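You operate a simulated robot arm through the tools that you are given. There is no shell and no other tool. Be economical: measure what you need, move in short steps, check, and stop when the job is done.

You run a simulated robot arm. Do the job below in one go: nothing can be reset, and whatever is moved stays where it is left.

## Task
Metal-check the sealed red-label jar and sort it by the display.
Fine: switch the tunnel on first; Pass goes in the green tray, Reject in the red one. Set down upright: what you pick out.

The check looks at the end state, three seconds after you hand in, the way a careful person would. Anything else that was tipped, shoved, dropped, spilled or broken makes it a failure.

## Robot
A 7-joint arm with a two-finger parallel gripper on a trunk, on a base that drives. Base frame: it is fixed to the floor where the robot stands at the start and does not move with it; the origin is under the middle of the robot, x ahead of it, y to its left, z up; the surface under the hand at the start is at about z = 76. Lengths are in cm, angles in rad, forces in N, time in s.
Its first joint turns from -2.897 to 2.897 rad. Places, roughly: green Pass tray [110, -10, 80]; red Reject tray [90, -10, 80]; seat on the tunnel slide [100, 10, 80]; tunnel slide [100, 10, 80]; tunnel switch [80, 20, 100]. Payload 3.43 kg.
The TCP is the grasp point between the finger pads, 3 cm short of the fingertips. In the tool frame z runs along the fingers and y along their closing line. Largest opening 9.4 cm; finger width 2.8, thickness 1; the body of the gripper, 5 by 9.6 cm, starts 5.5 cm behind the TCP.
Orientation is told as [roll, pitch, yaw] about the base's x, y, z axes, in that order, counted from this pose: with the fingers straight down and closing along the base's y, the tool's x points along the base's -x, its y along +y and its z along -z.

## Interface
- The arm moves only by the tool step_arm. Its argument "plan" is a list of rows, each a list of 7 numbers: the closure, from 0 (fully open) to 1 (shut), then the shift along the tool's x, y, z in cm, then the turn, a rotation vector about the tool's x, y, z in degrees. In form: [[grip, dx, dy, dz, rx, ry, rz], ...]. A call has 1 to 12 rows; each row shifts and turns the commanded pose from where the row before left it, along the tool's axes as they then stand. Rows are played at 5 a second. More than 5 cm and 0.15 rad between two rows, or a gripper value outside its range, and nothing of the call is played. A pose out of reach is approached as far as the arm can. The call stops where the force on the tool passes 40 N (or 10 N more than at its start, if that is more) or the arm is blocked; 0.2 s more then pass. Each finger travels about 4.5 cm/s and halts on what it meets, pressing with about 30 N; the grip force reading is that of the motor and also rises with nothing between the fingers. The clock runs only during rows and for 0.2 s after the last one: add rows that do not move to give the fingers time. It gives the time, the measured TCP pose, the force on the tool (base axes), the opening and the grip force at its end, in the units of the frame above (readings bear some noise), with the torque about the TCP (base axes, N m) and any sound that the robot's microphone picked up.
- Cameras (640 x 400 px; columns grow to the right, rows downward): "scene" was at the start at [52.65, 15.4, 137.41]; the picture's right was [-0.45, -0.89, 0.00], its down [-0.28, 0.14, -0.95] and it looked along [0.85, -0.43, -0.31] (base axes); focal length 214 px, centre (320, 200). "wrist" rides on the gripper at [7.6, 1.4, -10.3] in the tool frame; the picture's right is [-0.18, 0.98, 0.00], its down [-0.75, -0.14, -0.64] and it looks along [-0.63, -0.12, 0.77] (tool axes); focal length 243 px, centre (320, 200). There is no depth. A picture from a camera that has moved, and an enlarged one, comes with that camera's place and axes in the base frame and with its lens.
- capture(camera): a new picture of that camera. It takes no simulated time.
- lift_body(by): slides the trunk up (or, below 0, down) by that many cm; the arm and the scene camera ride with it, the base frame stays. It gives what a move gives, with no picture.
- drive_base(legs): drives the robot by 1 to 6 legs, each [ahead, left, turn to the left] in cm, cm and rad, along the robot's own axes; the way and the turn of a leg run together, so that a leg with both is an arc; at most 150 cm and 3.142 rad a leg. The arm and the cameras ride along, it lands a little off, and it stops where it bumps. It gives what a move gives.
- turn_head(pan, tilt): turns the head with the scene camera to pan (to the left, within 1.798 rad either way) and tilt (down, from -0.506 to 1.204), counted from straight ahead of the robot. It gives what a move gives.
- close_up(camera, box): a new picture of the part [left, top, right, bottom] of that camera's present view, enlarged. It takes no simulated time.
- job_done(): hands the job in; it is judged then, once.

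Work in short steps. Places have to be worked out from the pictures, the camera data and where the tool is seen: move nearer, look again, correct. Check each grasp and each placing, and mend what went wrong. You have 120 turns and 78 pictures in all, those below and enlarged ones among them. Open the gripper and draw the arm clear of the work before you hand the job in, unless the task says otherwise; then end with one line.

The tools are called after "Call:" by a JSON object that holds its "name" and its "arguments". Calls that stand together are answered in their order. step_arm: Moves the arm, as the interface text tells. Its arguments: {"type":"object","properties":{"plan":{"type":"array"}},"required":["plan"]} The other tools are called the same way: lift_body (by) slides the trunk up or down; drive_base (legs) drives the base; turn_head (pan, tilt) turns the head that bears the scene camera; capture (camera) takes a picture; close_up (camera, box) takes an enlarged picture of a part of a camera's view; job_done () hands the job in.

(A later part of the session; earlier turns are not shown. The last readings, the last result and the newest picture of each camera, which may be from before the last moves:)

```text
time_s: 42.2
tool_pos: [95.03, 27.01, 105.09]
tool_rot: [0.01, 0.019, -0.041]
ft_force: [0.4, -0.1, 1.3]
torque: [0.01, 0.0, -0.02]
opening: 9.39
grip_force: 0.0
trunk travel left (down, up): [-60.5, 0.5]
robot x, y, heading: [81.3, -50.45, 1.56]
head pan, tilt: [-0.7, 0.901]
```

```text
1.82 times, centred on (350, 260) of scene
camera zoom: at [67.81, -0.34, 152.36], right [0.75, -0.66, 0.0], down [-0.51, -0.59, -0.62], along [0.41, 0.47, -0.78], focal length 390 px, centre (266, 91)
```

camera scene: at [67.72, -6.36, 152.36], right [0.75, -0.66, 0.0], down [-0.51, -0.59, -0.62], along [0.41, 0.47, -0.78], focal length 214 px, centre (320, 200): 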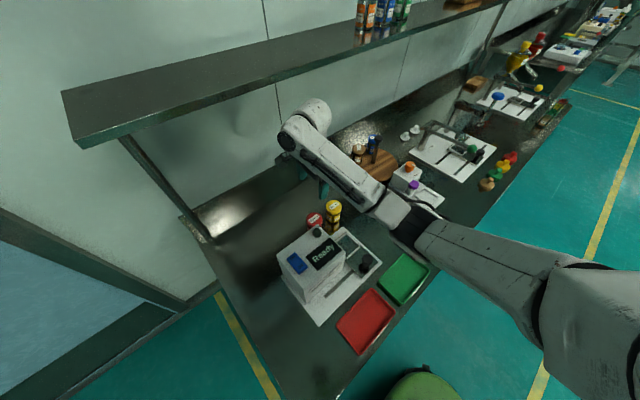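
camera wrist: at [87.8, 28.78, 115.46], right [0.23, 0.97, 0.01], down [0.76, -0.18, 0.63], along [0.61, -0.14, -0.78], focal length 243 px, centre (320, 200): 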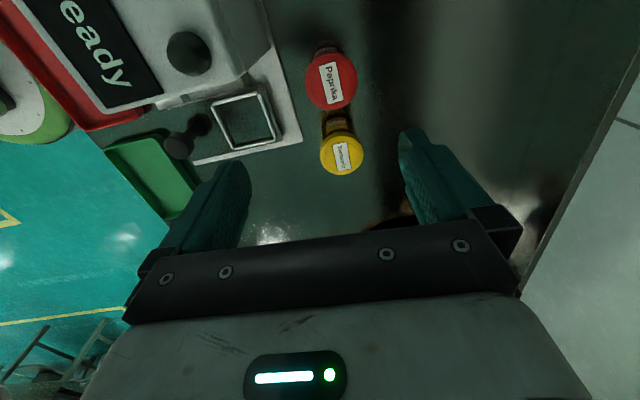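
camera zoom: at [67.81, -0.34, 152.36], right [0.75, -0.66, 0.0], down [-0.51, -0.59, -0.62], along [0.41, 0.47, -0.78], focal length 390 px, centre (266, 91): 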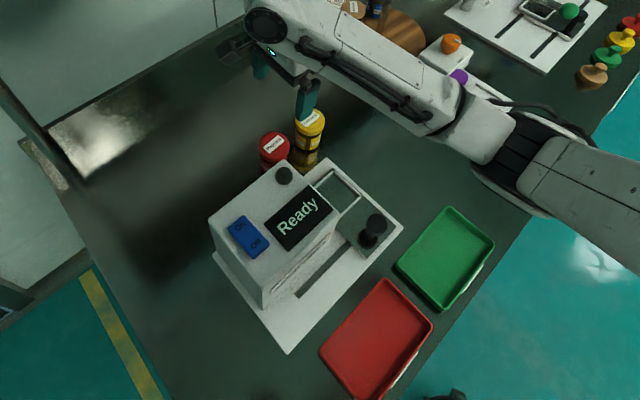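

Red jar ≈ (94.2, 28.5). I align over it and go down to z≈92, then check.

Call:
{"name": "step_arm", "arguments": {"plan": [[0, 0.8, 1.5, 0, 0, 0, 0], [0.1, 0, 0, 3, 0, 0, 0], [0.1, 0, 0, 3, 0, 0, 0], [0.1, 0, 0, 3, 0, 0, 0], [0.1, 0, 0, 3, 0, 0, 0], [0.1, 0, 0, 1, 0, 0, 0], [0.1, 0, 0, 0, 0, 0, 0]]}}

Call:
{"name": "capture", "arguments": {"camera": "wrist"}}

Call:
{"name": "capture", "arguments": {"camera": "scene"}}

```text
time_s: 43.9
tool_pos: [94.23, 28.7, 92.11]
tool_rot: [0.008, 0.017, -0.041]
ft_force: [-0.2, -0.3, 0.2]
torque: [0.03, 0.03, 0.03]
opening: 8.47
grip_force: 0.1
trunk travel left (down, up): [-60.5, 0.5]
robot x, y, heading: [81.55, -50.59, 1.554]
head pan, tilt: [-0.7, 0.901]
```

```text
35 pictures are left
camera wrist: at [86.82, 30.43, 102.5], right [0.23, 0.97, 0.01], down [0.76, -0.18, 0.63], along [0.61, -0.14, -0.78], focal length 243 px, centre (320, 200)
```

wrist: 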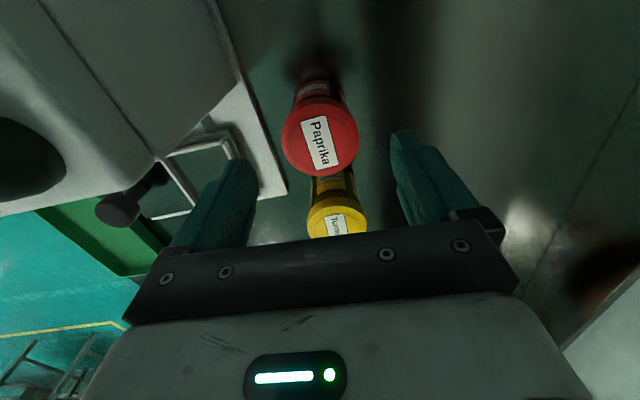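

```text
34 pictures are left
camera scene: at [67.8, -0.34, 152.36], right [0.75, -0.66, 0.0], down [-0.51, -0.59, -0.62], along [0.41, 0.47, -0.78], focal length 214 px, centre (320, 200)
```

scene: 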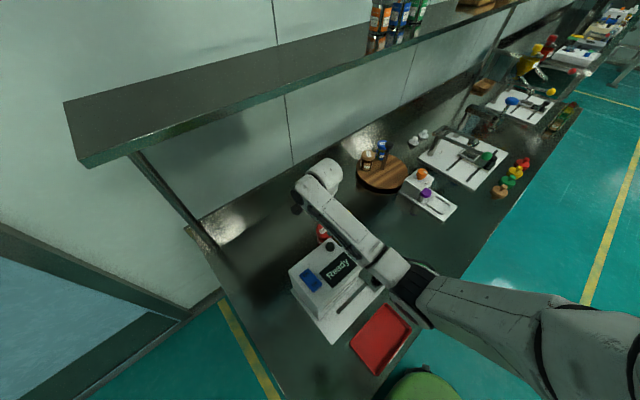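

Alignment good (jar ≈ (94.0, 28.7)). I descend in small steps, watching the base heading for any sign of the forearm touching.

Call:
{"name": "step_arm", "arguments": {"plan": [[0.15, 0.2, 0, 1.5, 0, 0, 0], [0.15, 0, 0, 1.5, 0, 0, 0], [0.15, 0, 0, 1.5, 0, 0, 0], [0.15, 0, 0, 1, 0, 0, 0], [0.15, 0, 0, 0, 0, 0, 0]]}}

Call:
{"name": "capture", "arguments": {"camera": "wrist"}}

Call:
{"name": "close_up", "arguments": {"camera": "scene", "box": [260, 150, 460, 350]}}

```text
time_s: 45.0
tool_pos: [93.92, 28.66, 86.47]
tool_rot: [0.007, 0.018, -0.042]
ft_force: [-1.0, -0.5, -0.4]
torque: [0.0, 0.0, 0.0]
opening: 8.0
grip_force: 0.1
trunk travel left (down, up): [-60.5, 0.5]
robot x, y, heading: [81.21, -50.67, 1.555]
head pan, tilt: [-0.7, 0.901]
```

```text
33 pictures are left
camera wrist: at [86.58, 30.49, 96.94], right [0.23, 0.97, 0.01], down [0.76, -0.18, 0.63], along [0.61, -0.14, -0.78], focal length 243 px, centre (320, 200)
```

wrist: 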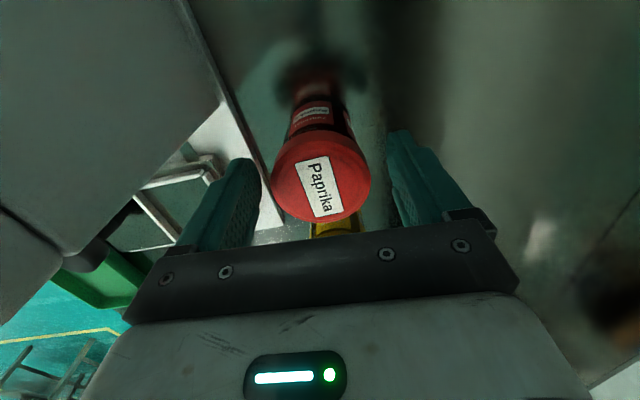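

```text
2.00 times, centred on (360, 250) of scene
camera zoom: at [67.8, -0.34, 152.36], right [0.75, -0.66, 0.0], down [-0.51, -0.59, -0.62], along [0.41, 0.47, -0.78], focal length 429 px, centre (240, 100)
```

zoom: 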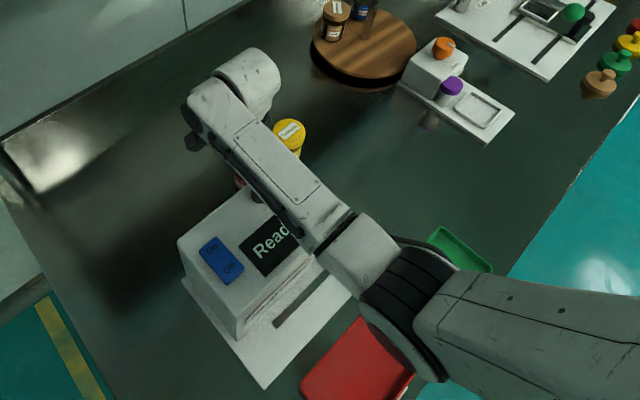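

Still free and centred. I go down the last 2.3 cm and close on the jar.

Call:
{"name": "step_arm", "arguments": {"plan": [[0.15, 0.1, 0.1, 1, 0, 0, 0], [0.15, 0, 0, 1, 0, 0, 0], [0.15, 0, 0, 0.4, 0, 0, 0], [0.15, 0, 0, 0, 0, 0, 0]]}}

```text
time_s: 46.0
tool_pos: [93.72, 28.89, 84.04]
tool_rot: [0.009, 0.017, -0.042]
ft_force: [0.5, -0.6, 0.9]
torque: [-0.05, -0.02, -0.01]
opening: 7.99
grip_force: 0.0
trunk travel left (down, up): [-60.5, 0.5]
robot x, y, heading: [81.77, -50.5, 1.554]
head pan, tilt: [-0.7, 0.901]
```

Call:
{"name": "step_arm", "arguments": {"plan": [[0.3, 0, 0, 0, 0, 0, 0], [0.45, 0, 0, 0, 0, 0, 0], [0.6, 0, 0, 0, 0, 0, 0], [0.8, 0, 0, 0, 0, 0, 0], [0.8, 0, 0, 0, 0, 0, 0]]}}

Call:
{"name": "capture", "arguments": {"camera": "wrist"}}

```text
time_s: 47.2
tool_pos: [93.75, 28.93, 84.25]
tool_rot: [0.009, 0.016, -0.043]
ft_force: [0.0, -1.2, -0.2]
torque: [-0.02, -0.02, 0.01]
opening: 6.24
grip_force: 29.9
trunk travel left (down, up): [-60.5, 0.5]
robot x, y, heading: [81.34, -50.6, 1.558]
head pan, tilt: [-0.7, 0.901]
```

```text
31 pictures are left
camera wrist: at [86.37, 30.63, 94.55], right [0.23, 0.97, 0.01], down [0.76, -0.18, 0.63], along [0.61, -0.14, -0.78], focal length 243 px, centre (320, 200)
```

wrist: 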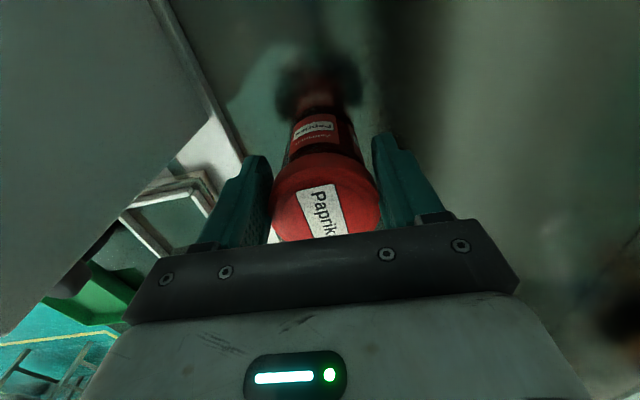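

Held at 6.24 cm with 30 N. I lift it straight up 16 cm.

Call:
{"name": "step_arm", "arguments": {"plan": [[0.8, 0, 0, -1, 0, 0, 0], [0.8, 0, 0, -2, 0, 0, 0], [0.8, 0, 0, -3, 0, 0, 0], [0.8, 0, 0, -3, 0, 0, 0], [0.8, 0, 0, -3, 0, 0, 0], [0.8, 0, 0, -3, 0, 0, 0], [0.8, -1, 0, -1, 0, 0, 0], [0.8, -3, 0, 0, 0, 0, 0], [0.8, -1.3, 0, 0, 0, 0, 0], [0.8, 0, 0, 0, 0, 0, 0]]}}

Call:
{"name": "capture", "arguments": {"camera": "wrist"}}

```text
time_s: 49.5
tool_pos: [99.46, 28.62, 100.1]
tool_rot: [0.008, 0.019, -0.042]
ft_force: [-0.6, 0.8, 0.4]
torque: [-0.01, -0.02, -0.01]
opening: 1.89
grip_force: 0.1
out of reach, approached as far as the arm can: row 6
trunk travel left (down, up): [-60.5, 0.5]
robot x, y, heading: [81.66, -50.65, 1.554]
head pan, tilt: [-0.7, 0.901]
```

```text
30 pictures are left
camera wrist: at [92.07, 30.27, 110.47], right [0.23, 0.97, 0.01], down [0.76, -0.18, 0.63], along [0.61, -0.14, -0.78], focal length 243 px, centre (320, 200)
```

wrist: 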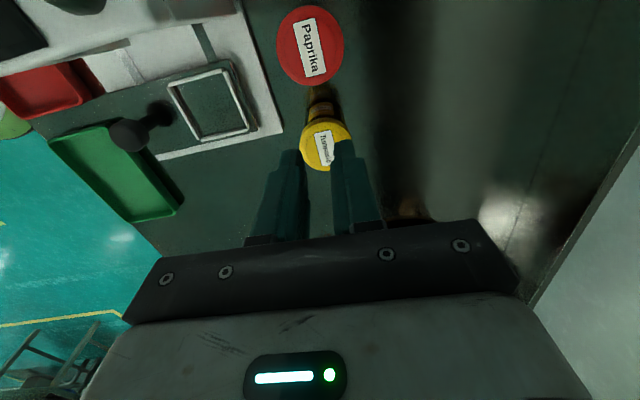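

The jar slipped out of the fingers. I check how it stands.

Call:
{"name": "close_up", "arguments": {"camera": "scene", "box": [260, 150, 460, 350]}}

Call:
{"name": "close_up", "arguments": {"camera": "wrist", "box": [150, 0, 390, 200]}}

```text
2.00 times, centred on (360, 250) of scene
camera zoom: at [67.8, -0.34, 152.36], right [0.75, -0.66, 0.0], down [-0.51, -0.59, -0.62], along [0.41, 0.47, -0.78], focal length 429 px, centre (240, 100)
```

zoom: 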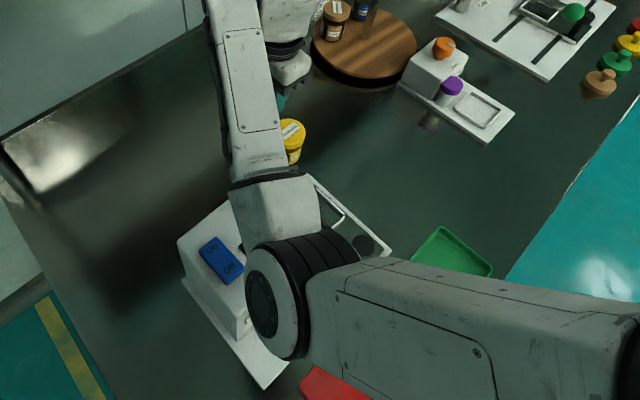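

```text
2.00 times, centred on (270, 100) of wrist
camera zoom: at [92.07, 30.27, 110.47], right [0.23, 0.97, 0.01], down [0.76, -0.18, 0.63], along [0.61, -0.14, -0.78], focal length 485 px, centre (420, 400)
```

zoom: 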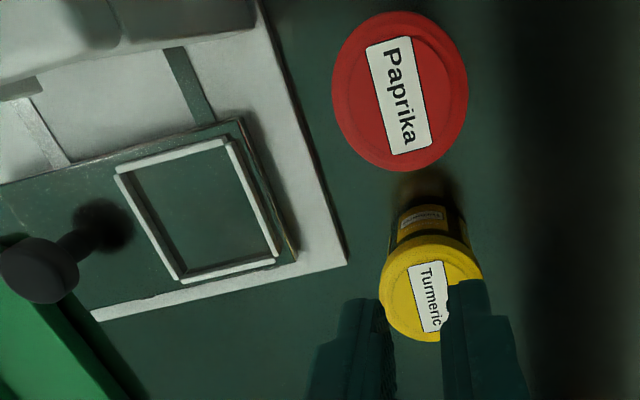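

It stands upright in place. Several wrist rays now agree on (94.6, 28.75) with the lid top only at z≈85, so I had pinched too high and off-centre. I open, go back over it and descend to z≈87 first.

Call:
{"name": "step_arm", "arguments": {"plan": [[0.15, 0, 0, 0, 0, 0, 0], [0.15, 2.2, 0, 0, 0, 0, 0], [0.15, 2.3, 0, 0, 0, 0, 0], [0.15, 0, 0, 3, 0, 0, 0], [0.15, 0, 0, 3, 0, 0, 0], [0.15, 0, 0, 3, 0, 0, 0], [0.15, 0, 0, 2, 0, 0, 0], [0.15, 0, 0, 2, 0, 0, 0], [0.15, 0, 0, 0, 0, 0, 0]]}}

Call:
{"name": "capture", "arguments": {"camera": "wrist"}}

```text
time_s: 51.5
tool_pos: [94.63, 28.82, 87.23]
tool_rot: [0.009, 0.016, -0.042]
ft_force: [-0.3, 0.4, 0.1]
torque: [0.0, -0.03, 0.03]
opening: 7.99
grip_force: 0.0
trunk travel left (down, up): [-60.5, 0.5]
robot x, y, heading: [81.3, -50.81, 1.559]
head pan, tilt: [-0.7, 0.901]
```

```text
27 pictures are left
camera wrist: at [87.29, 30.54, 97.54], right [0.23, 0.97, 0.01], down [0.76, -0.18, 0.63], along [0.61, -0.14, -0.78], focal length 243 px, centre (320, 200)
```

wrist: 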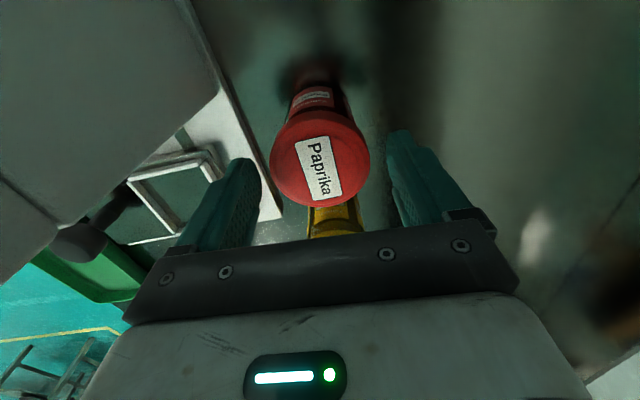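

Consistent: jar centre ≈ (94.8, 28.8), lid top ≈ 84.8. I descend to z≈81 and grip body and lid.

Call:
{"name": "step_arm", "arguments": {"plan": [[0.15, -0.3, 0, 1.5, 0, 0, 0], [0.15, 0, 0, 1.5, 0, 0, 0], [0.15, 0, 0, 1.5, 0, 0, 0], [0.15, 0, 0, 1.0, 0, 0, 0], [0.15, 0, 0, 0.5, 0, 0, 0], [0.15, 0, 0, 0, 0, 0, 0]]}}

Call:
{"name": "capture", "arguments": {"camera": "wrist"}}

```text
time_s: 52.9
tool_pos: [94.86, 28.95, 81.2]
tool_rot: [0.009, 0.015, -0.043]
ft_force: [-0.8, -0.1, -0.3]
torque: [0.02, -0.02, 0.01]
opening: 7.98
grip_force: 0.0
trunk travel left (down, up): [-60.5, 0.5]
robot x, y, heading: [81.27, -50.79, 1.549]
head pan, tilt: [-0.7, 0.901]
```

```text
26 pictures are left
camera wrist: at [87.49, 30.64, 91.6], right [0.23, 0.97, 0.01], down [0.76, -0.18, 0.63], along [0.61, -0.14, -0.78], focal length 243 px, centre (320, 200)
```

wrist: 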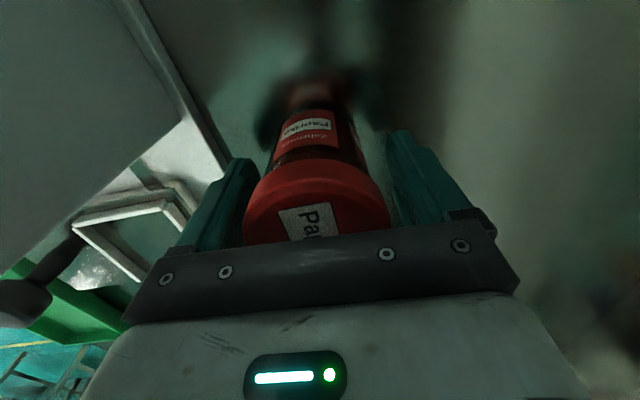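

Now I close, giving the fingers time, then lift a little as a test.

Call:
{"name": "step_arm", "arguments": {"plan": [[0.3, 0, 0, 0, 0, 0, 0], [0.5, 0, 0, 0, 0, 0, 0], [0.9, 0, 0, 0, 0, 0, 0], [1, 0, 0, 0, 0, 0, 0], [1, 0, 0, 0, 0, 0, 0], [1, 0, 0, -0.7, 0, 0, 0], [1, 0, 0, -0.7, 0, 0, 0], [1, 0, 0, -0.6, 0, 0, 0]]}}

Call:
{"name": "capture", "arguments": {"camera": "wrist"}}

```text
time_s: 54.6
tool_pos: [94.88, 28.98, 83.17]
tool_rot: [0.01, 0.018, -0.042]
ft_force: [0.0, -0.4, -1.1]
torque: [0.0, 0.01, 0.02]
opening: 6.03
grip_force: 29.5
trunk travel left (down, up): [-60.5, 0.5]
robot x, y, heading: [81.62, -50.86, 1.558]
head pan, tilt: [-0.7, 0.901]
```

```text
25 pictures are left
camera wrist: at [87.56, 30.57, 93.58], right [0.23, 0.97, 0.01], down [0.76, -0.18, 0.63], along [0.61, -0.14, -0.78], focal length 243 px, centre (320, 200)
```

wrist: 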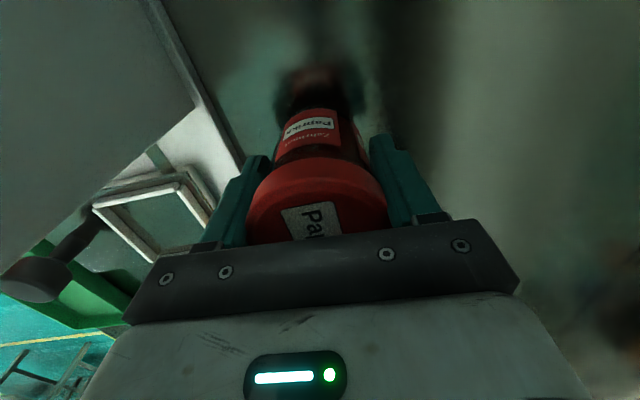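

The jar follows the hand. I lift on gently by 15 cm and then shift +x.

Call:
{"name": "step_arm", "arguments": {"plan": [[1, 0, 0, -1.5, 0, 0, 0], [1, 0, 0, -2, 0, 0, 0], [1, 0, 0, -2, 0, 0, 0], [1, 0, 0, -2, 0, 0, 0], [1, 0, 0, -2, 0, 0, 0], [1, 0, 0, -2, 0, 0, 0], [1, 0, 0, -2, 0, 0, 0], [1, -1, 0, -1, 0, 0, 0], [1, -2, 0, 0, 0, 0, 0], [1, -1.3, 0, 0, 0, 0, 0]]}}

Call:
{"name": "capture", "arguments": {"camera": "wrist"}}

```text
time_s: 56.9
tool_pos: [99.29, 28.54, 97.58]
tool_rot: [0.008, 0.016, -0.041]
ft_force: [0.5, -0.7, -1.2]
torque: [-0.03, -0.02, 0.02]
opening: 6.02
grip_force: 29.5
trunk travel left (down, up): [-60.5, 0.5]
robot x, y, heading: [81.51, -50.65, 1.554]
head pan, tilt: [-0.7, 0.901]
```

```text
24 pictures are left
camera wrist: at [92.02, 30.25, 107.97], right [0.23, 0.97, 0.01], down [0.76, -0.18, 0.63], along [0.61, -0.14, -0.78], focal length 243 px, centre (320, 200)
```

wrist: 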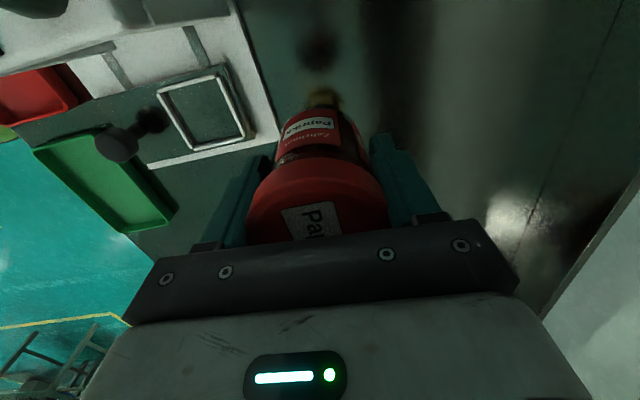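

Held firmly. Seat centre re-measured ≈ (98.8, 14.8). I turn the hand back by 92° so the camera stalk points away from the tunnel.

Call:
{"name": "step_arm", "arguments": {"plan": [[1, 0, 0, 0, 0, 0, -8.4], [1, 0, 0, 0, 0, 0, -8.4], [1, 0, 0, 0, 0, 0, -8.4], [1, 0, 0, 0, 0, 0, -8.4], [1, 0, 0, 0, 0, 0, -8.4], [1, 0, 0, 0, 0, 0, -8.4], [1, 0, 0, 0, 0, 0, -8.4], [1, 0, 0, 0, 0, 0, -8.4], [1, 0, 0, 0, 0, 0, -8.4], [1, 0, 0, 0, 0, 0, -8.4], [1, 0, 0, 0, 0, 0, -8.4], [1, 0, 0, 0, 0, 0, 0]]}}

```text
time_s: 59.5
tool_pos: [99.3, 28.5, 97.58]
tool_rot: [0.015, -0.01, 1.573]
ft_force: [-0.6, 0.4, -0.9]
torque: [0.0, 0.02, -0.04]
opening: 6.0
grip_force: 30.1
trunk travel left (down, up): [-60.5, 0.5]
robot x, y, heading: [81.33, -50.65, 1.558]
head pan, tilt: [-0.7, 0.901]
```

Now I carry it over the seat and check from both cameras.

Call:
{"name": "step_arm", "arguments": {"plan": [[1, 3.4, 0.1, 0, 0, 0, 0], [1, 3.4, 0.1, 0, 0, 0, 0], [1, 3.4, 0.1, 0, 0, 0, 0], [1, 3.5, 0.1, 0, 0, 0, 0], [1, 0, 0, 2.5, 0, 0, 0], [1, 0, 0, 2.5, 0, 0, 0], [1, 0, 0, 0, 0, 0, 0]]}}

Call:
{"name": "capture", "arguments": {"camera": "wrist"}}

Call:
{"name": "close_up", "arguments": {"camera": "scene", "box": [280, 190, 440, 340]}}

```text
time_s: 61.0
tool_pos: [98.81, 14.99, 92.43]
tool_rot: [0.015, -0.011, 1.572]
ft_force: [0.0, 0.2, -1.3]
torque: [-0.02, -0.02, -0.01]
opening: 5.99
grip_force: 30.2
trunk travel left (down, up): [-60.5, 0.5]
robot x, y, heading: [81.53, -50.74, 1.555]
head pan, tilt: [-0.7, 0.901]
```

```text
23 pictures are left
camera wrist: at [97.63, 7.25, 102.73], right [-0.98, 0.18, 0.02], down [0.15, 0.75, 0.65], along [0.11, 0.64, -0.76], focal length 243 px, centre (320, 200)
```

wrist: 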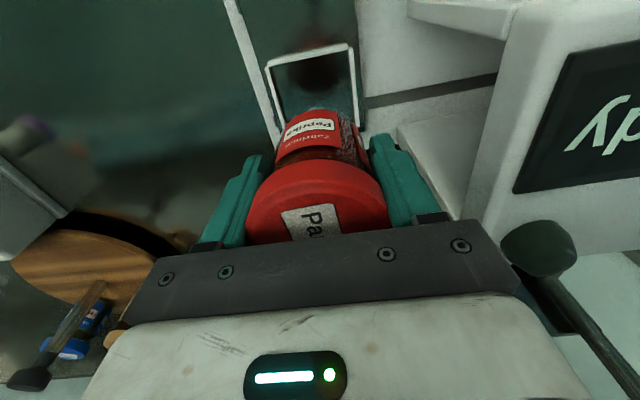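

```text
2.67 times, centred on (360, 265) of scene
camera zoom: at [67.8, -0.34, 152.36], right [0.75, -0.66, 0.0], down [-0.51, -0.59, -0.62], along [0.41, 0.47, -0.78], focal length 572 px, centre (213, 27)
```

zoom: 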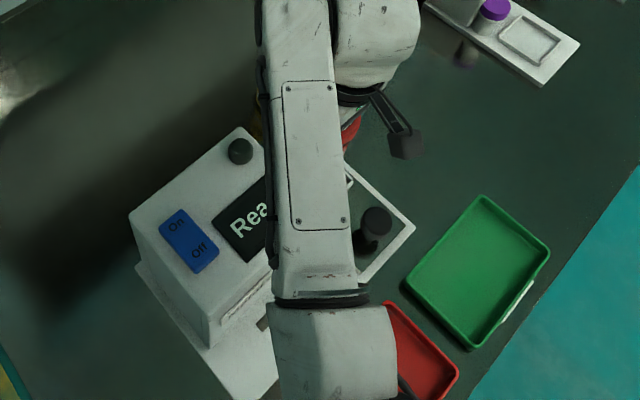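

Seat frame in the picture: x 95.6–102.6, front bar y≈11, so centre ≈ (99.1, 14.6). I correct by a few mm, lower to just above the frame and look.

Call:
{"name": "step_arm", "arguments": {"plan": [[1, 0.35, -0.3, 1.5, 0, 0, 0], [1, 0, 0, 1.5, 0, 0, 0], [1, 0, 0, 1.5, 0, 0, 0], [1, 0, 0, 1, 0, 0, 0], [1, 0, 0, 0, 0, 0, 0]]}}

Call:
{"name": "close_up", "arguments": {"camera": "wrist", "box": [200, 0, 460, 250]}}

```text
time_s: 62.2
tool_pos: [99.09, 14.57, 86.94]
tool_rot: [0.015, -0.01, 1.571]
ft_force: [-0.5, 0.2, -0.8]
torque: [0.01, -0.01, 0.0]
opening: 6.02
grip_force: 29.6
trunk travel left (down, up): [-60.5, 0.5]
robot x, y, heading: [81.53, -50.89, 1.552]
head pan, tilt: [-0.7, 0.901]
```

```text
1.60 times, centred on (330, 125) of wrist
camera zoom: at [97.89, 6.93, 97.17], right [-0.98, 0.18, 0.02], down [0.15, 0.75, 0.65], along [0.11, 0.64, -0.76], focal length 388 px, centre (304, 320)
```

zoom: 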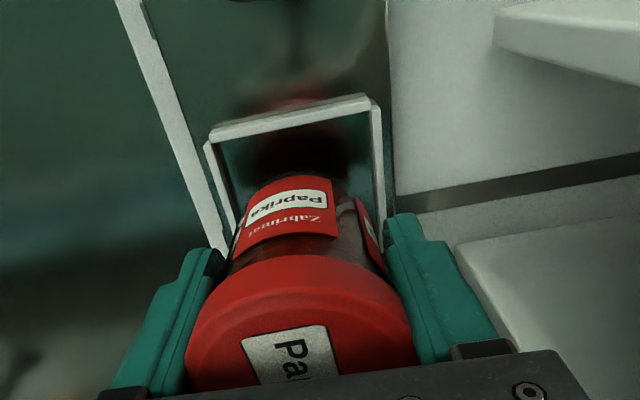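

Jar and seat agree within 1–2 mm. I lower slowly until contact.

Call:
{"name": "step_arm", "arguments": {"plan": [[1, -0.1, 0, 0.6, 0, 0, 0], [1, 0, 0, 0.5, 0, 0, 0], [1, 0, 0, 0.5, 0, 0, 0], [1, 0, 0, 0.4, 0, 0, 0], [1, 0, 0, 0.3, 0, 0, 0], [1, 0, 0, 0, 0, 0, 0]]}}

Call:
{"name": "close_up", "arguments": {"camera": "wrist", "box": [200, 0, 460, 250]}}

```text
time_s: 63.6
tool_pos: [99.04, 14.79, 84.8]
tool_rot: [0.016, -0.01, 1.572]
ft_force: [-0.2, -0.7, -1.8]
torque: [0.01, 0.01, 0.02]
opening: 6.0
grip_force: 29.7
trunk travel left (down, up): [-60.5, 0.5]
robot x, y, heading: [81.56, -50.1, 1.555]
head pan, tilt: [-0.7, 0.901]
```

```text
1.60 times, centred on (330, 125) of wrist
camera zoom: at [97.84, 7.08, 94.88], right [-0.98, 0.18, 0.02], down [0.15, 0.75, 0.65], along [0.11, 0.64, -0.76], focal length 388 px, centre (304, 320)
```

zoom: 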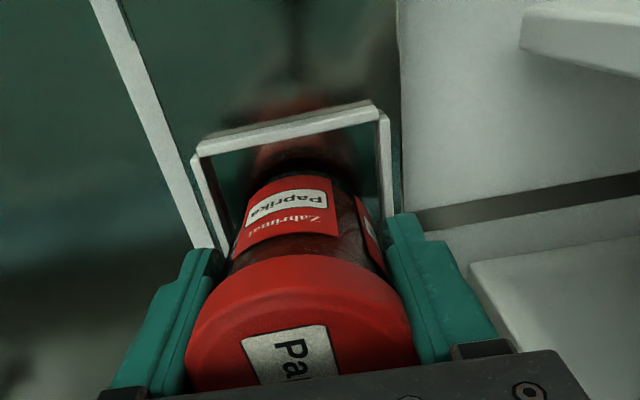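

Bottom nearly down (no contact yet); I continue in finer steps.

Call:
{"name": "step_arm", "arguments": {"plan": [[1, 0, 0, 0.3, 0, 0, 0], [1, 0, 0, 0.3, 0, 0, 0], [1, 0, 0, 0.3, 0, 0, 0], [1, 0, 0, 0.2, 0, 0, 0], [1, 0, 0, 0, 0, 0, 0]]}}

```text
time_s: 64.8
tool_pos: [99.05, 14.87, 83.81]
tool_rot: [0.013, -0.014, 1.571]
ft_force: [-1.5, 6.4, 26.9]
torque: [-0.23, -0.41, 0.08]
opening: 5.99
grip_force: 30.2
trunk travel left (down, up): [-60.5, 0.5]
robot x, y, heading: [81.61, -50.43, 1.556]
head pan, tilt: [-0.7, 0.901]
```

Contact at z≈83.9 (bottom ≈78.6). I check whether the base is inside the frame before letting go.

Call:
{"name": "close_up", "arguments": {"camera": "wrist", "box": [230, 40, 420, 180]}}

```text
2.86 times, centred on (325, 110) of wrist
camera zoom: at [97.82, 7.14, 93.9], right [-0.98, 0.18, 0.02], down [0.15, 0.74, 0.65], along [0.11, 0.64, -0.76], focal length 693 px, centre (306, 457)
```

zoom: 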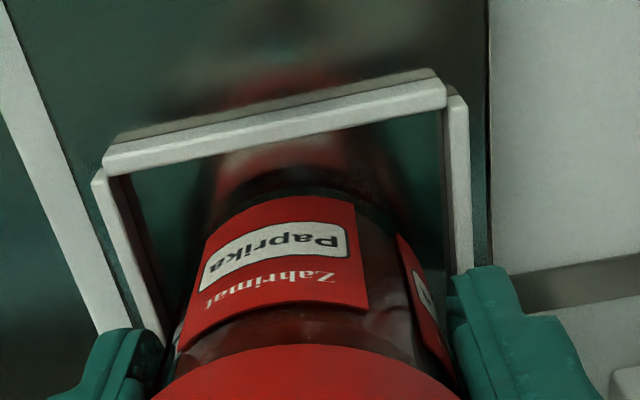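

The base is inside the frame with clearance on the visible sides. I release and rise.

Call:
{"name": "step_arm", "arguments": {"plan": [[0.9, 0, 0, -0.1, 0, 0, 0], [0.3, 0, 0, 0, 0, 0, 0], [0.15, 0, 0, 0, 0, 0, 0], [0.1, 0, 0, 0, 0, 0, 0], [0.1, 0, 0, 0, 0, 0, 0], [0.1, 0, 0, -1, 0, 0, 0], [0.1, 0, 0, -2, 0, 0, 0], [0.1, 0, 0, -3, 0, 0, 0], [0.1, 0, 0, -3, 0, 0, 0], [0.1, 0, 0, -2, 0, 0, 0]]}}

Call:
{"name": "close_up", "arguments": {"camera": "wrist", "box": [180, 0, 480, 250]}}

```text
time_s: 67.0
tool_pos: [99.27, 14.65, 94.74]
tool_rot: [0.015, -0.009, 1.571]
ft_force: [-0.1, -0.1, -0.5]
torque: [-0.01, -0.01, -0.01]
opening: 8.47
grip_force: 0.0
trunk travel left (down, up): [-60.5, 0.5]
robot x, y, heading: [81.29, -50.7, 1.547]
head pan, tilt: [-0.7, 0.901]
```

```text
1.60 times, centred on (330, 125) of wrist
camera zoom: at [98.02, 6.99, 104.94], right [-0.98, 0.18, 0.02], down [0.15, 0.75, 0.65], along [0.11, 0.64, -0.76], focal length 388 px, centre (304, 320)
```

zoom: 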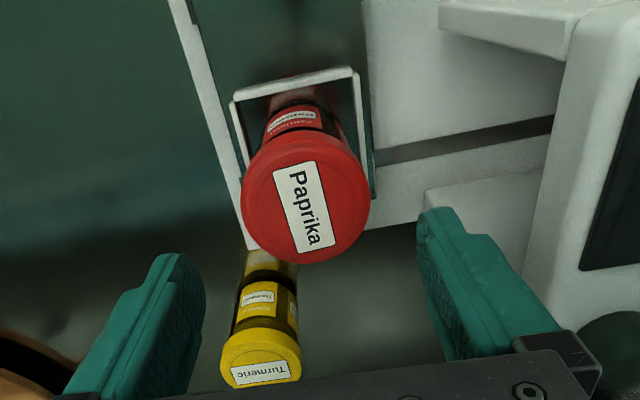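

Jar stands well in the seat. Next I move over the slide's knob, estimated at (98.9, 5.1, ball centre z≈82.5), and look.

Call:
{"name": "step_arm", "arguments": {"plan": [[0.1, 3.2, 0.1, 0, 0, 0, 0], [0.1, 3.2, 0.1, 0, 0, 0, 0], [0.1, 3.2, 0.2, 0, 0, 0, 0], [0.3, 0, 0, 2.0, 0, 0, 0], [0.3, 0, 0, 2.0, 0, 0, 0], [0.3, 0, 0, 0, 0, 0, 0]]}}

Call:
{"name": "capture", "arguments": {"camera": "wrist"}}

Call:
{"name": "close_up", "arguments": {"camera": "scene", "box": [280, 190, 440, 340]}}

```text
time_s: 68.5
tool_pos: [98.68, 4.98, 90.57]
tool_rot: [0.017, -0.012, 1.572]
ft_force: [0.4, -0.1, 0.9]
torque: [0.0, 0.0, 0.01]
opening: 6.59
grip_force: 0.0
trunk travel left (down, up): [-60.5, 0.5]
robot x, y, heading: [81.63, -50.72, 1.554]
head pan, tilt: [-0.7, 0.901]
```

```text
17 pictures are left
camera wrist: at [97.49, -2.52, 100.82], right [-0.98, 0.18, 0.02], down [0.15, 0.75, 0.65], along [0.11, 0.64, -0.76], focal length 243 px, centre (320, 200)
```

wrist: 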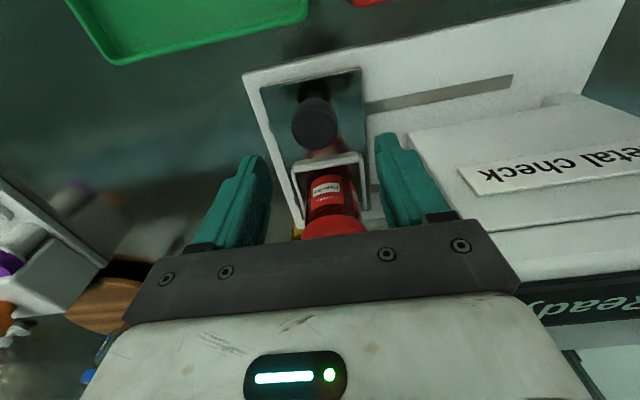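

```text
2.67 times, centred on (360, 265) of scene
camera zoom: at [67.79, -0.34, 152.36], right [0.75, -0.66, 0.0], down [-0.51, -0.59, -0.62], along [0.41, 0.47, -0.78], focal length 572 px, centre (213, 27)
```

zoom: 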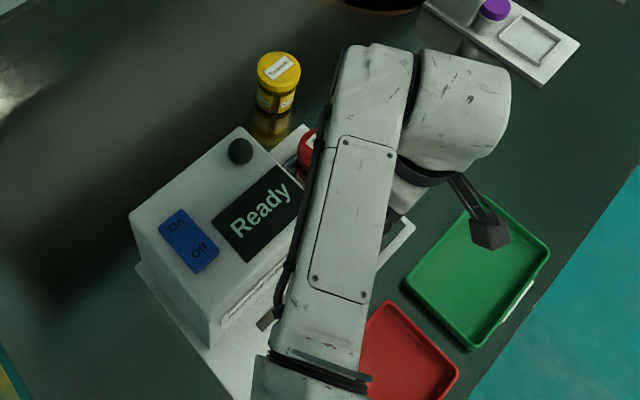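

Knob ball ≈ (99.0, 4.9, 82.5), ⌀≈3.3. I descend around it, biased 0.7 cm away from the tunnel wall, then cage it loosely.

Call:
{"name": "step_arm", "arguments": {"plan": [[0.3, 0.7, -0.3, 1, 0, 0, 0], [0.3, 0, 0, 1.5, 0, 0, 0], [0.3, 0, 0, 1.5, 0, 0, 0], [0.3, 0, 0, 1.5, 0, 0, 0], [0.3, 0, 0, 1.0, 0, 0, 0], [0.45, 0, 0, 0, 0, 0, 0], [0.56, 0, 0, 0, 0, 0, 0], [0.56, 0, 0, 0, 0, 0, 0]]}}

Call:
{"name": "capture", "arguments": {"camera": "wrist"}}

```text
time_s: 70.2
tool_pos: [98.89, 4.36, 84.14]
tool_rot: [0.016, -0.012, 1.571]
ft_force: [-0.1, 0.5, -0.1]
torque: [0.0, 0.0, 0.01]
opening: 4.14
grip_force: 0.0
trunk travel left (down, up): [-60.5, 0.5]
robot x, y, heading: [81.85, -50.69, 1.554]
head pan, tilt: [-0.7, 0.901]
```

```text
15 pictures are left
camera wrist: at [97.72, -3.21, 94.3], right [-0.98, 0.18, 0.02], down [0.15, 0.75, 0.65], along [0.11, 0.64, -0.76], focal length 243 px, centre (320, 200)
```

wrist: 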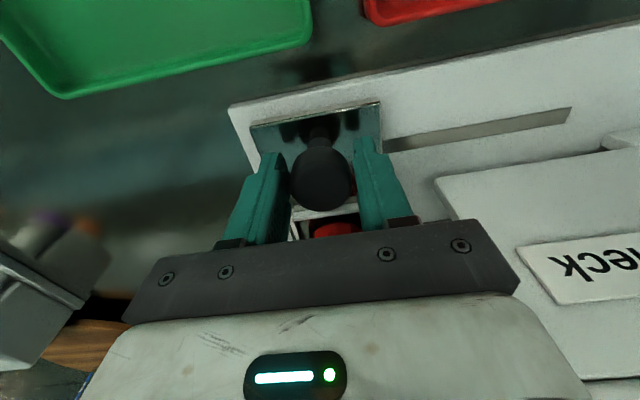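

The knob is caged and the hand clears the tunnel wall (y≈9). I slide the carriage gently in -x.

Call:
{"name": "step_arm", "arguments": {"plan": [[0.56, 0, 0.3, 0, 0, 0, 0], [0.56, 0, 0.4, 0, 0, 0, 0], [0.56, 0, 0.6, 0, 0, 0, 0], [0.56, 0, 0.7, 0, 0, 0, 0], [0.56, 0, 0.8, 0, 0, 0, 0], [0.56, 0, 0.8, 0, 0, 0, 0], [0.56, 0, 0.8, 0, 0, 0, 0], [0.56, 0, 0.7, 0, 0, 0, 0], [0.56, 0, 0.5, 0, 0, 0, 0], [0.56, 0, 0.4, 0, 0, 0, 0]]}}

Call:
{"name": "capture", "arguments": {"camera": "wrist"}}

```text
time_s: 72.5
tool_pos: [92.98, 4.59, 84.22]
tool_rot: [0.016, -0.009, 1.569]
ft_force: [0.1, 1.1, -0.8]
torque: [0.0, 0.03, -0.03]
opening: 4.14
grip_force: 0.1
trunk travel left (down, up): [-60.5, 0.5]
robot x, y, heading: [81.66, -50.44, 1.554]
head pan, tilt: [-0.7, 0.901]
```

```text
14 pictures are left
camera wrist: at [91.72, -3.23, 94.39], right [-0.98, 0.18, 0.02], down [0.15, 0.75, 0.65], along [0.11, 0.64, -0.76], focal length 243 px, centre (320, 200)
```

wrist: 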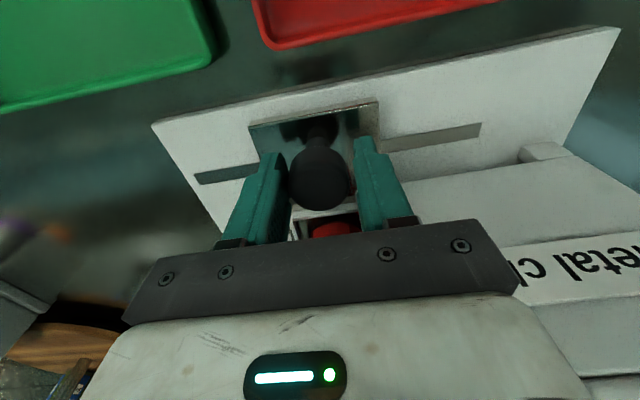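

The slide moves freely with the jar. I continue until it meets its stop.

Call:
{"name": "step_arm", "arguments": {"plan": [[0.56, 0, 0.4, 0, 0, 0, 0], [0.56, 0, 0.7, 0, 0, 0, 0], [0.56, 0, 0.8, 0, 0, 0, 0], [0.56, 0, 0.8, 0, 0, 0, 0], [0.56, 0, 0.8, 0, 0, 0, 0], [0.56, 0, 0.8, 0, 0, 0, 0], [0.56, 0, 0.8, 0, 0, 0, 0], [0.56, 0, 0.7, 0, 0, 0, 0], [0.56, 0, 0.6, 0, 0, 0, 0], [0.56, 0, 0.5, 0, 0, 0, 0], [0.56, 0, 0.4, 0, 0, 0, 0], [0.56, 0, 0.4, 0, 0, 0, 0]]}}

Call:
{"name": "capture", "arguments": {"camera": "scene"}}

```text
time_s: 73.2
tool_pos: [92.41, 4.21, 84.42]
tool_rot: [0.003, -0.012, 1.56]
ft_force: [3.1, -1.8, 1.6]
torque: [0.18, 0.34, -0.15]
opening: 4.15
grip_force: 0.1
trunk travel left (down, up): [-60.5, 0.5]
robot x, y, heading: [81.83, -50.69, 1.552]
head pan, tilt: [-0.7, 0.901]
stopped in row 3: the force on the tool passed its limit at 50 N (the readings are from after the stop); the commanded pose is now the measured one
```

```text
13 pictures are left
camera scene: at [68.01, -0.29, 152.37], right [0.75, -0.66, 0.0], down [-0.52, -0.59, -0.62], along [0.41, 0.47, -0.78], focal length 214 px, centre (320, 200)
```

scene: 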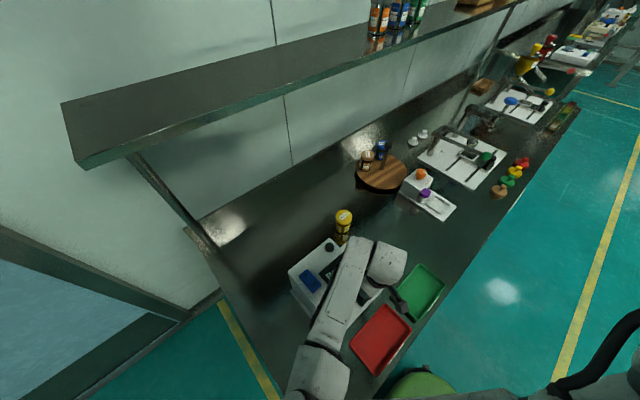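

The hand's upper part met the tunnel's side panel, not the slide's stop. I back off slightly and tilt the hand 15° so its upper part leans away from the tunnel while the fingers stay on the knob.

Call:
{"name": "step_arm", "arguments": {"plan": [[0.56, 0.2, -0.5, 0, 0, 0, 0], [0.56, 0, 0, 0, 0, -5, 0], [0.56, 0, 0, 0, 0, -5, 0], [0.56, 0, 0, 0, 0, -5, 0], [0.56, 0, 0, 0.3, 0, 0, 0], [0.56, 0, 0, 0, 0, 0, 0]]}}

Call:
{"name": "capture", "arguments": {"camera": "wrist"}}

```text
time_s: 74.5
tool_pos: [92.9, 4.14, 84.11]
tool_rot: [0.005, -0.274, 1.557]
ft_force: [-0.3, -0.2, 0.3]
torque: [0.02, 0.0, 0.0]
opening: 4.17
grip_force: 0.1
trunk travel left (down, up): [-60.5, 0.5]
robot x, y, heading: [81.6, -50.58, 1.55]
head pan, tilt: [-0.7, 0.901]
```

```text
12 pictures are left
camera wrist: at [91.4, -5.8, 91.85], right [-0.98, 0.19, 0.05], down [0.15, 0.55, 0.82], along [0.13, 0.81, -0.57], focal length 243 px, centre (320, 200)
```

wrist: 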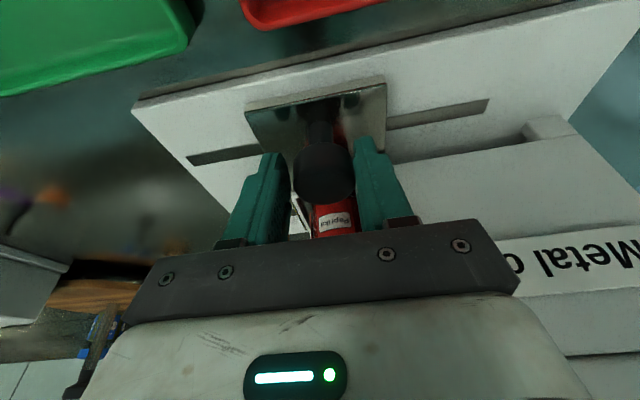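

Tilted properly, with the knob still between the fingers. I continue sliding in -x.

Call:
{"name": "step_arm", "arguments": {"plan": [[0.56, 0, 0.4, 0, 0, 0, 0], [0.56, 0, 0.6, 0, 0, 0, 0], [0.56, 0, 0.7, 0, 0, 0, 0], [0.56, 0, 0.8, 0, 0, 0, 0], [0.56, 0, 0.8, 0, 0, 0, 0], [0.56, 0, 0.8, 0, 0, 0, 0], [0.56, 0, 0.8, 0, 0, 0, 0], [0.56, 0, 0.8, 0, 0, 0, 0], [0.56, 0, 0.7, 0, 0, 0, 0], [0.56, 0, 0.6, 0, 0, 0, 0], [0.56, 0, 0.5, 0, 0, 0, 0], [0.56, 0, 0.5, 0, 0, 0, 0]]}}

Call:
{"name": "close_up", "arguments": {"camera": "scene", "box": [250, 200, 450, 380]}}

```text
time_s: 77.2
tool_pos: [85.19, 4.26, 83.98]
tool_rot: [-0.005, -0.275, 1.558]
ft_force: [16.0, 2.3, -4.4]
torque: [0.09, -0.26, -0.06]
opening: 5.06
grip_force: 8.5
trunk travel left (down, up): [-60.5, 0.5]
robot x, y, heading: [81.56, -50.73, 1.546]
head pan, tilt: [-0.7, 0.901]
```

```text
2.22 times, centred on (350, 290) of scene
camera zoom: at [68.11, -0.25, 152.35], right [0.75, -0.66, 0.0], down [-0.52, -0.59, -0.62], along [0.41, 0.47, -0.78], focal length 477 px, centre (253, 0)
```

zoom: 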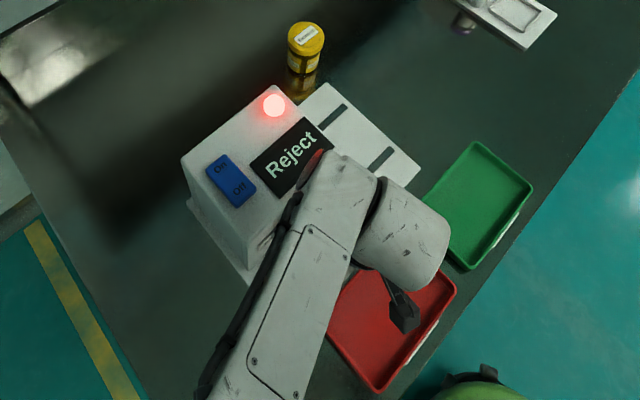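

The display says "Reject". I slide the carriage back out (+x) gently.

Call:
{"name": "step_arm", "arguments": {"plan": [[0.56, 0, -0.4, 0, 0, 0, 0], [0.56, 0, -0.6, 0, 0, 0, 0], [0.56, 0, -0.7, 0, 0, 0, 0], [0.56, 0, -0.8, 0, 0, 0, 0], [0.56, 0, -0.8, 0, 0, 0, 0], [0.56, 0, -0.8, 0, 0, 0, 0], [0.56, 0, -0.8, 0, 0, 0, 0], [0.56, 0, -0.8, 0, 0, 0, 0], [0.56, 0, -0.7, 0, 0, 0, 0], [0.56, 0, -0.6, 0, 0, 0, 0], [0.56, 0, -0.5, 0, 0, 0, 0], [0.56, 0, -0.3, 0, 0, 0, 0]]}}

Call:
{"name": "step_arm", "arguments": {"plan": [[0.56, 0, -0.4, 0, 0, 0, 0], [0.56, 0, -0.6, 0, 0, 0, 0], [0.56, 0, -0.7, 0, 0, 0, 0], [0.56, 0, -0.8, 0, 0, 0, 0], [0.56, 0, -0.8, 0, 0, 0, 0], [0.56, 0, -0.7, 0, 0, 0, 0], [0.56, 0, -0.6, 0, 0, 0, 0], [0.56, 0, -0.5, 0, 0, 0, 0], [0.56, 0, -0.4, 0, 0, 0, 0], [0.56, 0, -0.3, 0, 0, 0, 0], [0.56, 0, 0, 0, 0, 0, 0]]}}

Call:
{"name": "capture", "arguments": {"camera": "wrist"}}

```text
time_s: 79.8
tool_pos: [92.71, 4.3, 83.97]
tool_rot: [0.004, -0.274, 1.558]
ft_force: [0.4, -0.7, 0.1]
torque: [-0.02, 0.01, -0.01]
opening: 4.13
grip_force: 0.1
trunk travel left (down, up): [-60.5, 0.5]
robot x, y, heading: [81.4, -50.31, 1.55]
head pan, tilt: [-0.7, 0.901]
```

```text
time_s: 82.2
tool_pos: [98.67, 4.18, 84.04]
tool_rot: [0.002, -0.275, 1.557]
ft_force: [1.5, 0.6, -0.7]
torque: [0.02, -0.02, -0.01]
opening: 4.24
grip_force: 0.5
trunk travel left (down, up): [-60.5, 0.5]
robot x, y, heading: [81.45, -50.35, 1.551]
head pan, tilt: [-0.7, 0.901]
```

```text
10 pictures are left
camera wrist: at [97.11, -5.84, 91.82], right [-0.98, 0.19, 0.05], down [0.15, 0.55, 0.82], along [0.13, 0.81, -0.57], focal length 243 px, centre (320, 200)
```

wrist: 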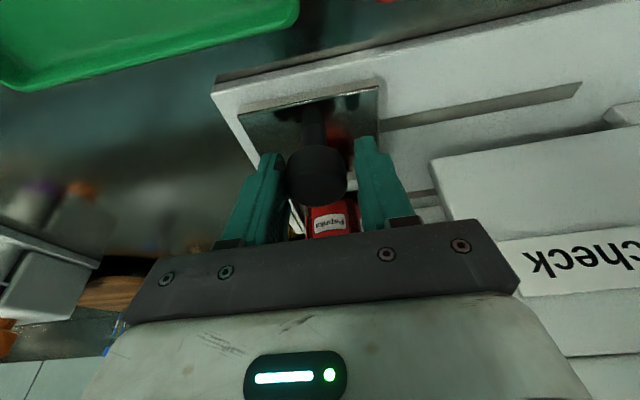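

The slide is back out with the jar in the seat. I open, withdraw along the tool axis and level the hand again.

Call:
{"name": "step_arm", "arguments": {"plan": [[0.4, 0, 0, 0, 0, 0, 0], [0.15, 0, 0, 0, 0, 0, 0], [0.15, 0, 0, -2, 0, 0, 0], [0.15, 0, 0, -3, 0, 0, 0], [0.15, 0, 0, -4, 0, 0, 0], [0.15, 0, 0, -4, 0, 0, 0], [0.15, 0, 0, 0, 0, 5.2, 0], [0.15, 0, 0, 0, 0, 5.2, 0], [0.15, 0, 0, 0, 0, 5.2, 0], [0.15, 0, 0, 0, 0, 0, 0]]}}

```text
time_s: 84.3
tool_pos: [98.38, 0.69, 96.54]
tool_rot: [0.004, 0.0, 1.558]
ft_force: [0.7, -1.0, -0.4]
torque: [0.05, -0.01, 0.01]
opening: 7.97
grip_force: 0.0
trunk travel left (down, up): [-60.5, 0.5]
robot x, y, heading: [81.37, -50.9, 1.551]
head pan, tilt: [-0.7, 0.901]
```

I go back over the jar and check alignment.

Call:
{"name": "step_arm", "arguments": {"plan": [[0.15, -3.5, 0, 0, 0, 0, 0], [0.15, -3.5, 0, 0, 0, 0, 0], [0.15, -3.5, -0.1, 0, 0, 0, 0], [0.15, -3.5, -0.15, 0, 0, 0, 0], [0.15, 0, 0, 2, 0, 0, 0], [0.15, 0, 0, 0, 0, 0, 0]]}}

Call:
{"name": "capture", "arguments": {"camera": "wrist"}}

```text
time_s: 85.8
tool_pos: [98.85, 14.74, 94.64]
tool_rot: [0.005, -0.002, 1.56]
ft_force: [-0.7, 0.1, 0.4]
torque: [0.01, 0.0, 0.01]
opening: 7.98
grip_force: 0.1
trunk travel left (down, up): [-60.5, 0.5]
robot x, y, heading: [81.88, -50.6, 1.556]
head pan, tilt: [-0.7, 0.901]
```

```text
9 pictures are left
camera wrist: at [97.42, 7.13, 104.73], right [-0.98, 0.2, 0.0], down [0.15, 0.75, 0.64], along [0.12, 0.63, -0.77], focal length 243 px, centre (320, 200)
```

wrist: 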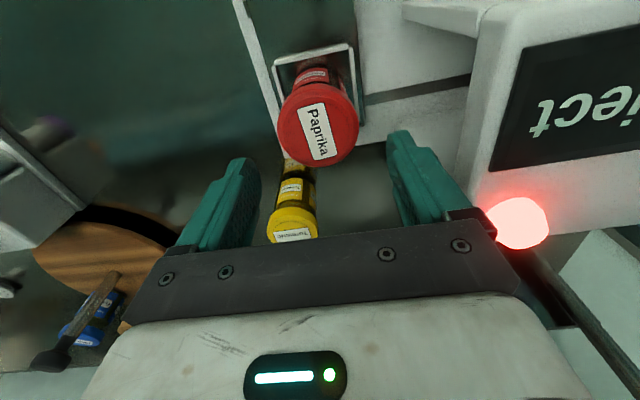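

Still "Reject"; the jar is centred under the hand. I descend and grip it as before.

Call:
{"name": "step_arm", "arguments": {"plan": [[0.15, 0, 0, 3, 0, 0, 0], [0.15, 0, 0, 3, 0, 0, 0], [0.15, 0, 0, 2, 0, 0, 0], [0.15, 0, 0, 1.5, 0, 0, 0], [0.15, 0, 0, 1, 0, 0, 0], [0.15, 0, 0, 0, 0, 0, 0]]}}

Call:
{"name": "step_arm", "arguments": {"plan": [[0.3, 0, 0, 0, 0, 0, 0], [0.5, 0, 0, 0, 0, 0, 0], [0.9, 0, 0, 0, 0, 0, 0], [1, 0, 0, 0, 0, 0, 0], [1, 0, 0, 0, 0, 0, 0], [1, 0, 0, -0.7, 0, 0, 0], [1, 0, 0, -0.7, 0, 0, 0], [1, 0, 0, -1, 0, 0, 0]]}}

Call:
{"name": "capture", "arguments": {"camera": "wrist"}}

```text
time_s: 87.2
tool_pos: [98.9, 14.62, 83.92]
tool_rot: [0.003, -0.003, 1.559]
ft_force: [0.1, -0.1, -0.1]
torque: [0.01, 0.02, -0.02]
opening: 7.96
grip_force: 0.0
trunk travel left (down, up): [-60.5, 0.5]
robot x, y, heading: [82.03, -50.61, 1.552]
head pan, tilt: [-0.7, 0.901]
```

```text
time_s: 89.0
tool_pos: [98.89, 14.63, 86.44]
tool_rot: [0.004, -0.002, 1.559]
ft_force: [0.0, -0.6, -0.3]
torque: [0.04, 0.0, -0.03]
opening: 5.99
grip_force: 29.7
trunk travel left (down, up): [-60.5, 0.5]
robot x, y, heading: [81.36, -50.43, 1.556]
head pan, tilt: [-0.7, 0.901]
```

```text
8 pictures are left
camera wrist: at [97.43, 7.15, 96.69], right [-0.98, 0.2, 0.0], down [0.15, 0.75, 0.64], along [0.12, 0.63, -0.77], focal length 243 px, centre (320, 200)
```

wrist: 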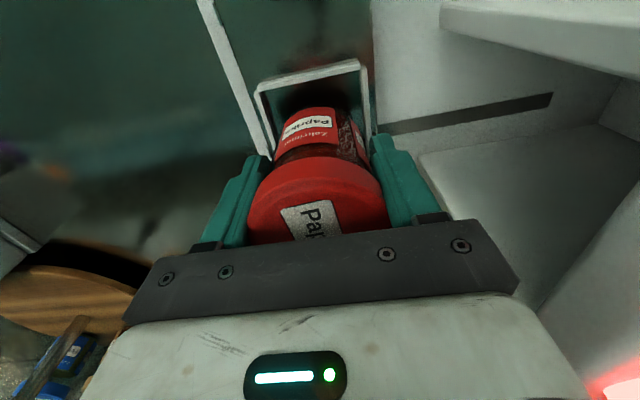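

Held at 5.99 cm. The red tray spans about x 78–94.5, y -11..-1, centre (86.4, -6.3). I rise and carry the jar around in front of the tunnel to above it.

Call:
{"name": "step_arm", "arguments": {"plan": [[1, 0, 0, -2, 0, 0, 0], [1, 0, 0, -2.5, 0, 0, 0], [1, 0, 0, -3, 0, 0, 0], [1, 0, 0, -3, 0, 0, 0], [1, 2, 0, 0, 0, 0, 0], [1, 3, 0, 0, 0, 0, 0], [1, 3.3, 0, 0, 0, 0, 0], [1, 3.3, 0, 0, 0, 0, 0], [1, 3.3, 0, 0, 0, 0, 0], [1, 3.3, 0, 0, 0, 0, 0], [1, 2.6, 0, 0, 0, 0, 0], [1, 0, 0, 0, 0, 0, 0]]}}

Call:
{"name": "step_arm", "arguments": {"plan": [[1, 0, 2, 0, 0, 0, 0], [1, 0, 3, 0, 0, 0, 0], [1, 0, 3, 0, 0, 0, 0], [1, 0, 3, 0, 0, 0, 0], [1, 0, 1.4, 0, 0, 0, 0], [1, 0, 0, 0, 0, 0, 0]]}}

Call:
{"name": "capture", "arguments": {"camera": "wrist"}}

Call:
{"name": "capture", "arguments": {"camera": "scene"}}

```text
time_s: 91.5
tool_pos: [98.69, -6.31, 96.91]
tool_rot: [0.002, -0.001, 1.558]
ft_force: [-0.4, -0.2, -1.4]
torque: [-0.01, -0.02, 0.01]
opening: 5.98
grip_force: 29.8
trunk travel left (down, up): [-60.5, 0.5]
robot x, y, heading: [81.66, -50.68, 1.55]
head pan, tilt: [-0.7, 0.901]
```

```text
time_s: 93.0
tool_pos: [86.28, -6.04, 96.88]
tool_rot: [0.001, -0.002, 1.559]
ft_force: [-0.1, -0.4, -0.6]
torque: [-0.01, -0.02, -0.01]
opening: 6.02
grip_force: 29.8
trunk travel left (down, up): [-60.5, 0.5]
robot x, y, heading: [81.69, -50.37, 1.548]
head pan, tilt: [-0.7, 0.901]
```

```text
7 pictures are left
camera wrist: at [84.81, -13.57, 107.17], right [-0.98, 0.2, 0.0], down [0.15, 0.75, 0.64], along [0.12, 0.63, -0.77], focal length 243 px, centre (320, 200)
```

wrist: 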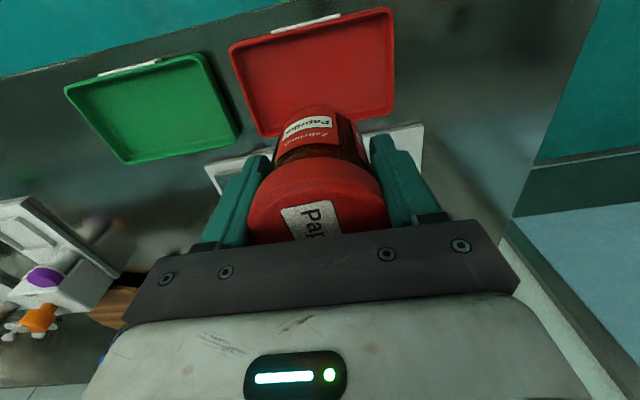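

```text
6 pictures are left
camera scene: at [67.97, -0.29, 152.36], right [0.75, -0.66, 0.0], down [-0.52, -0.59, -0.62], along [0.41, 0.47, -0.78], focal length 214 px, centre (320, 200)
```

scene: 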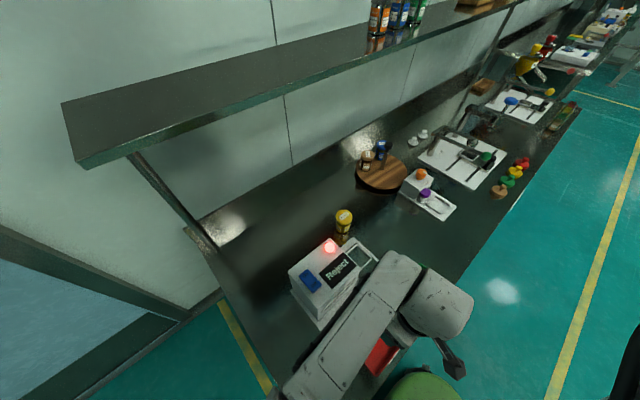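

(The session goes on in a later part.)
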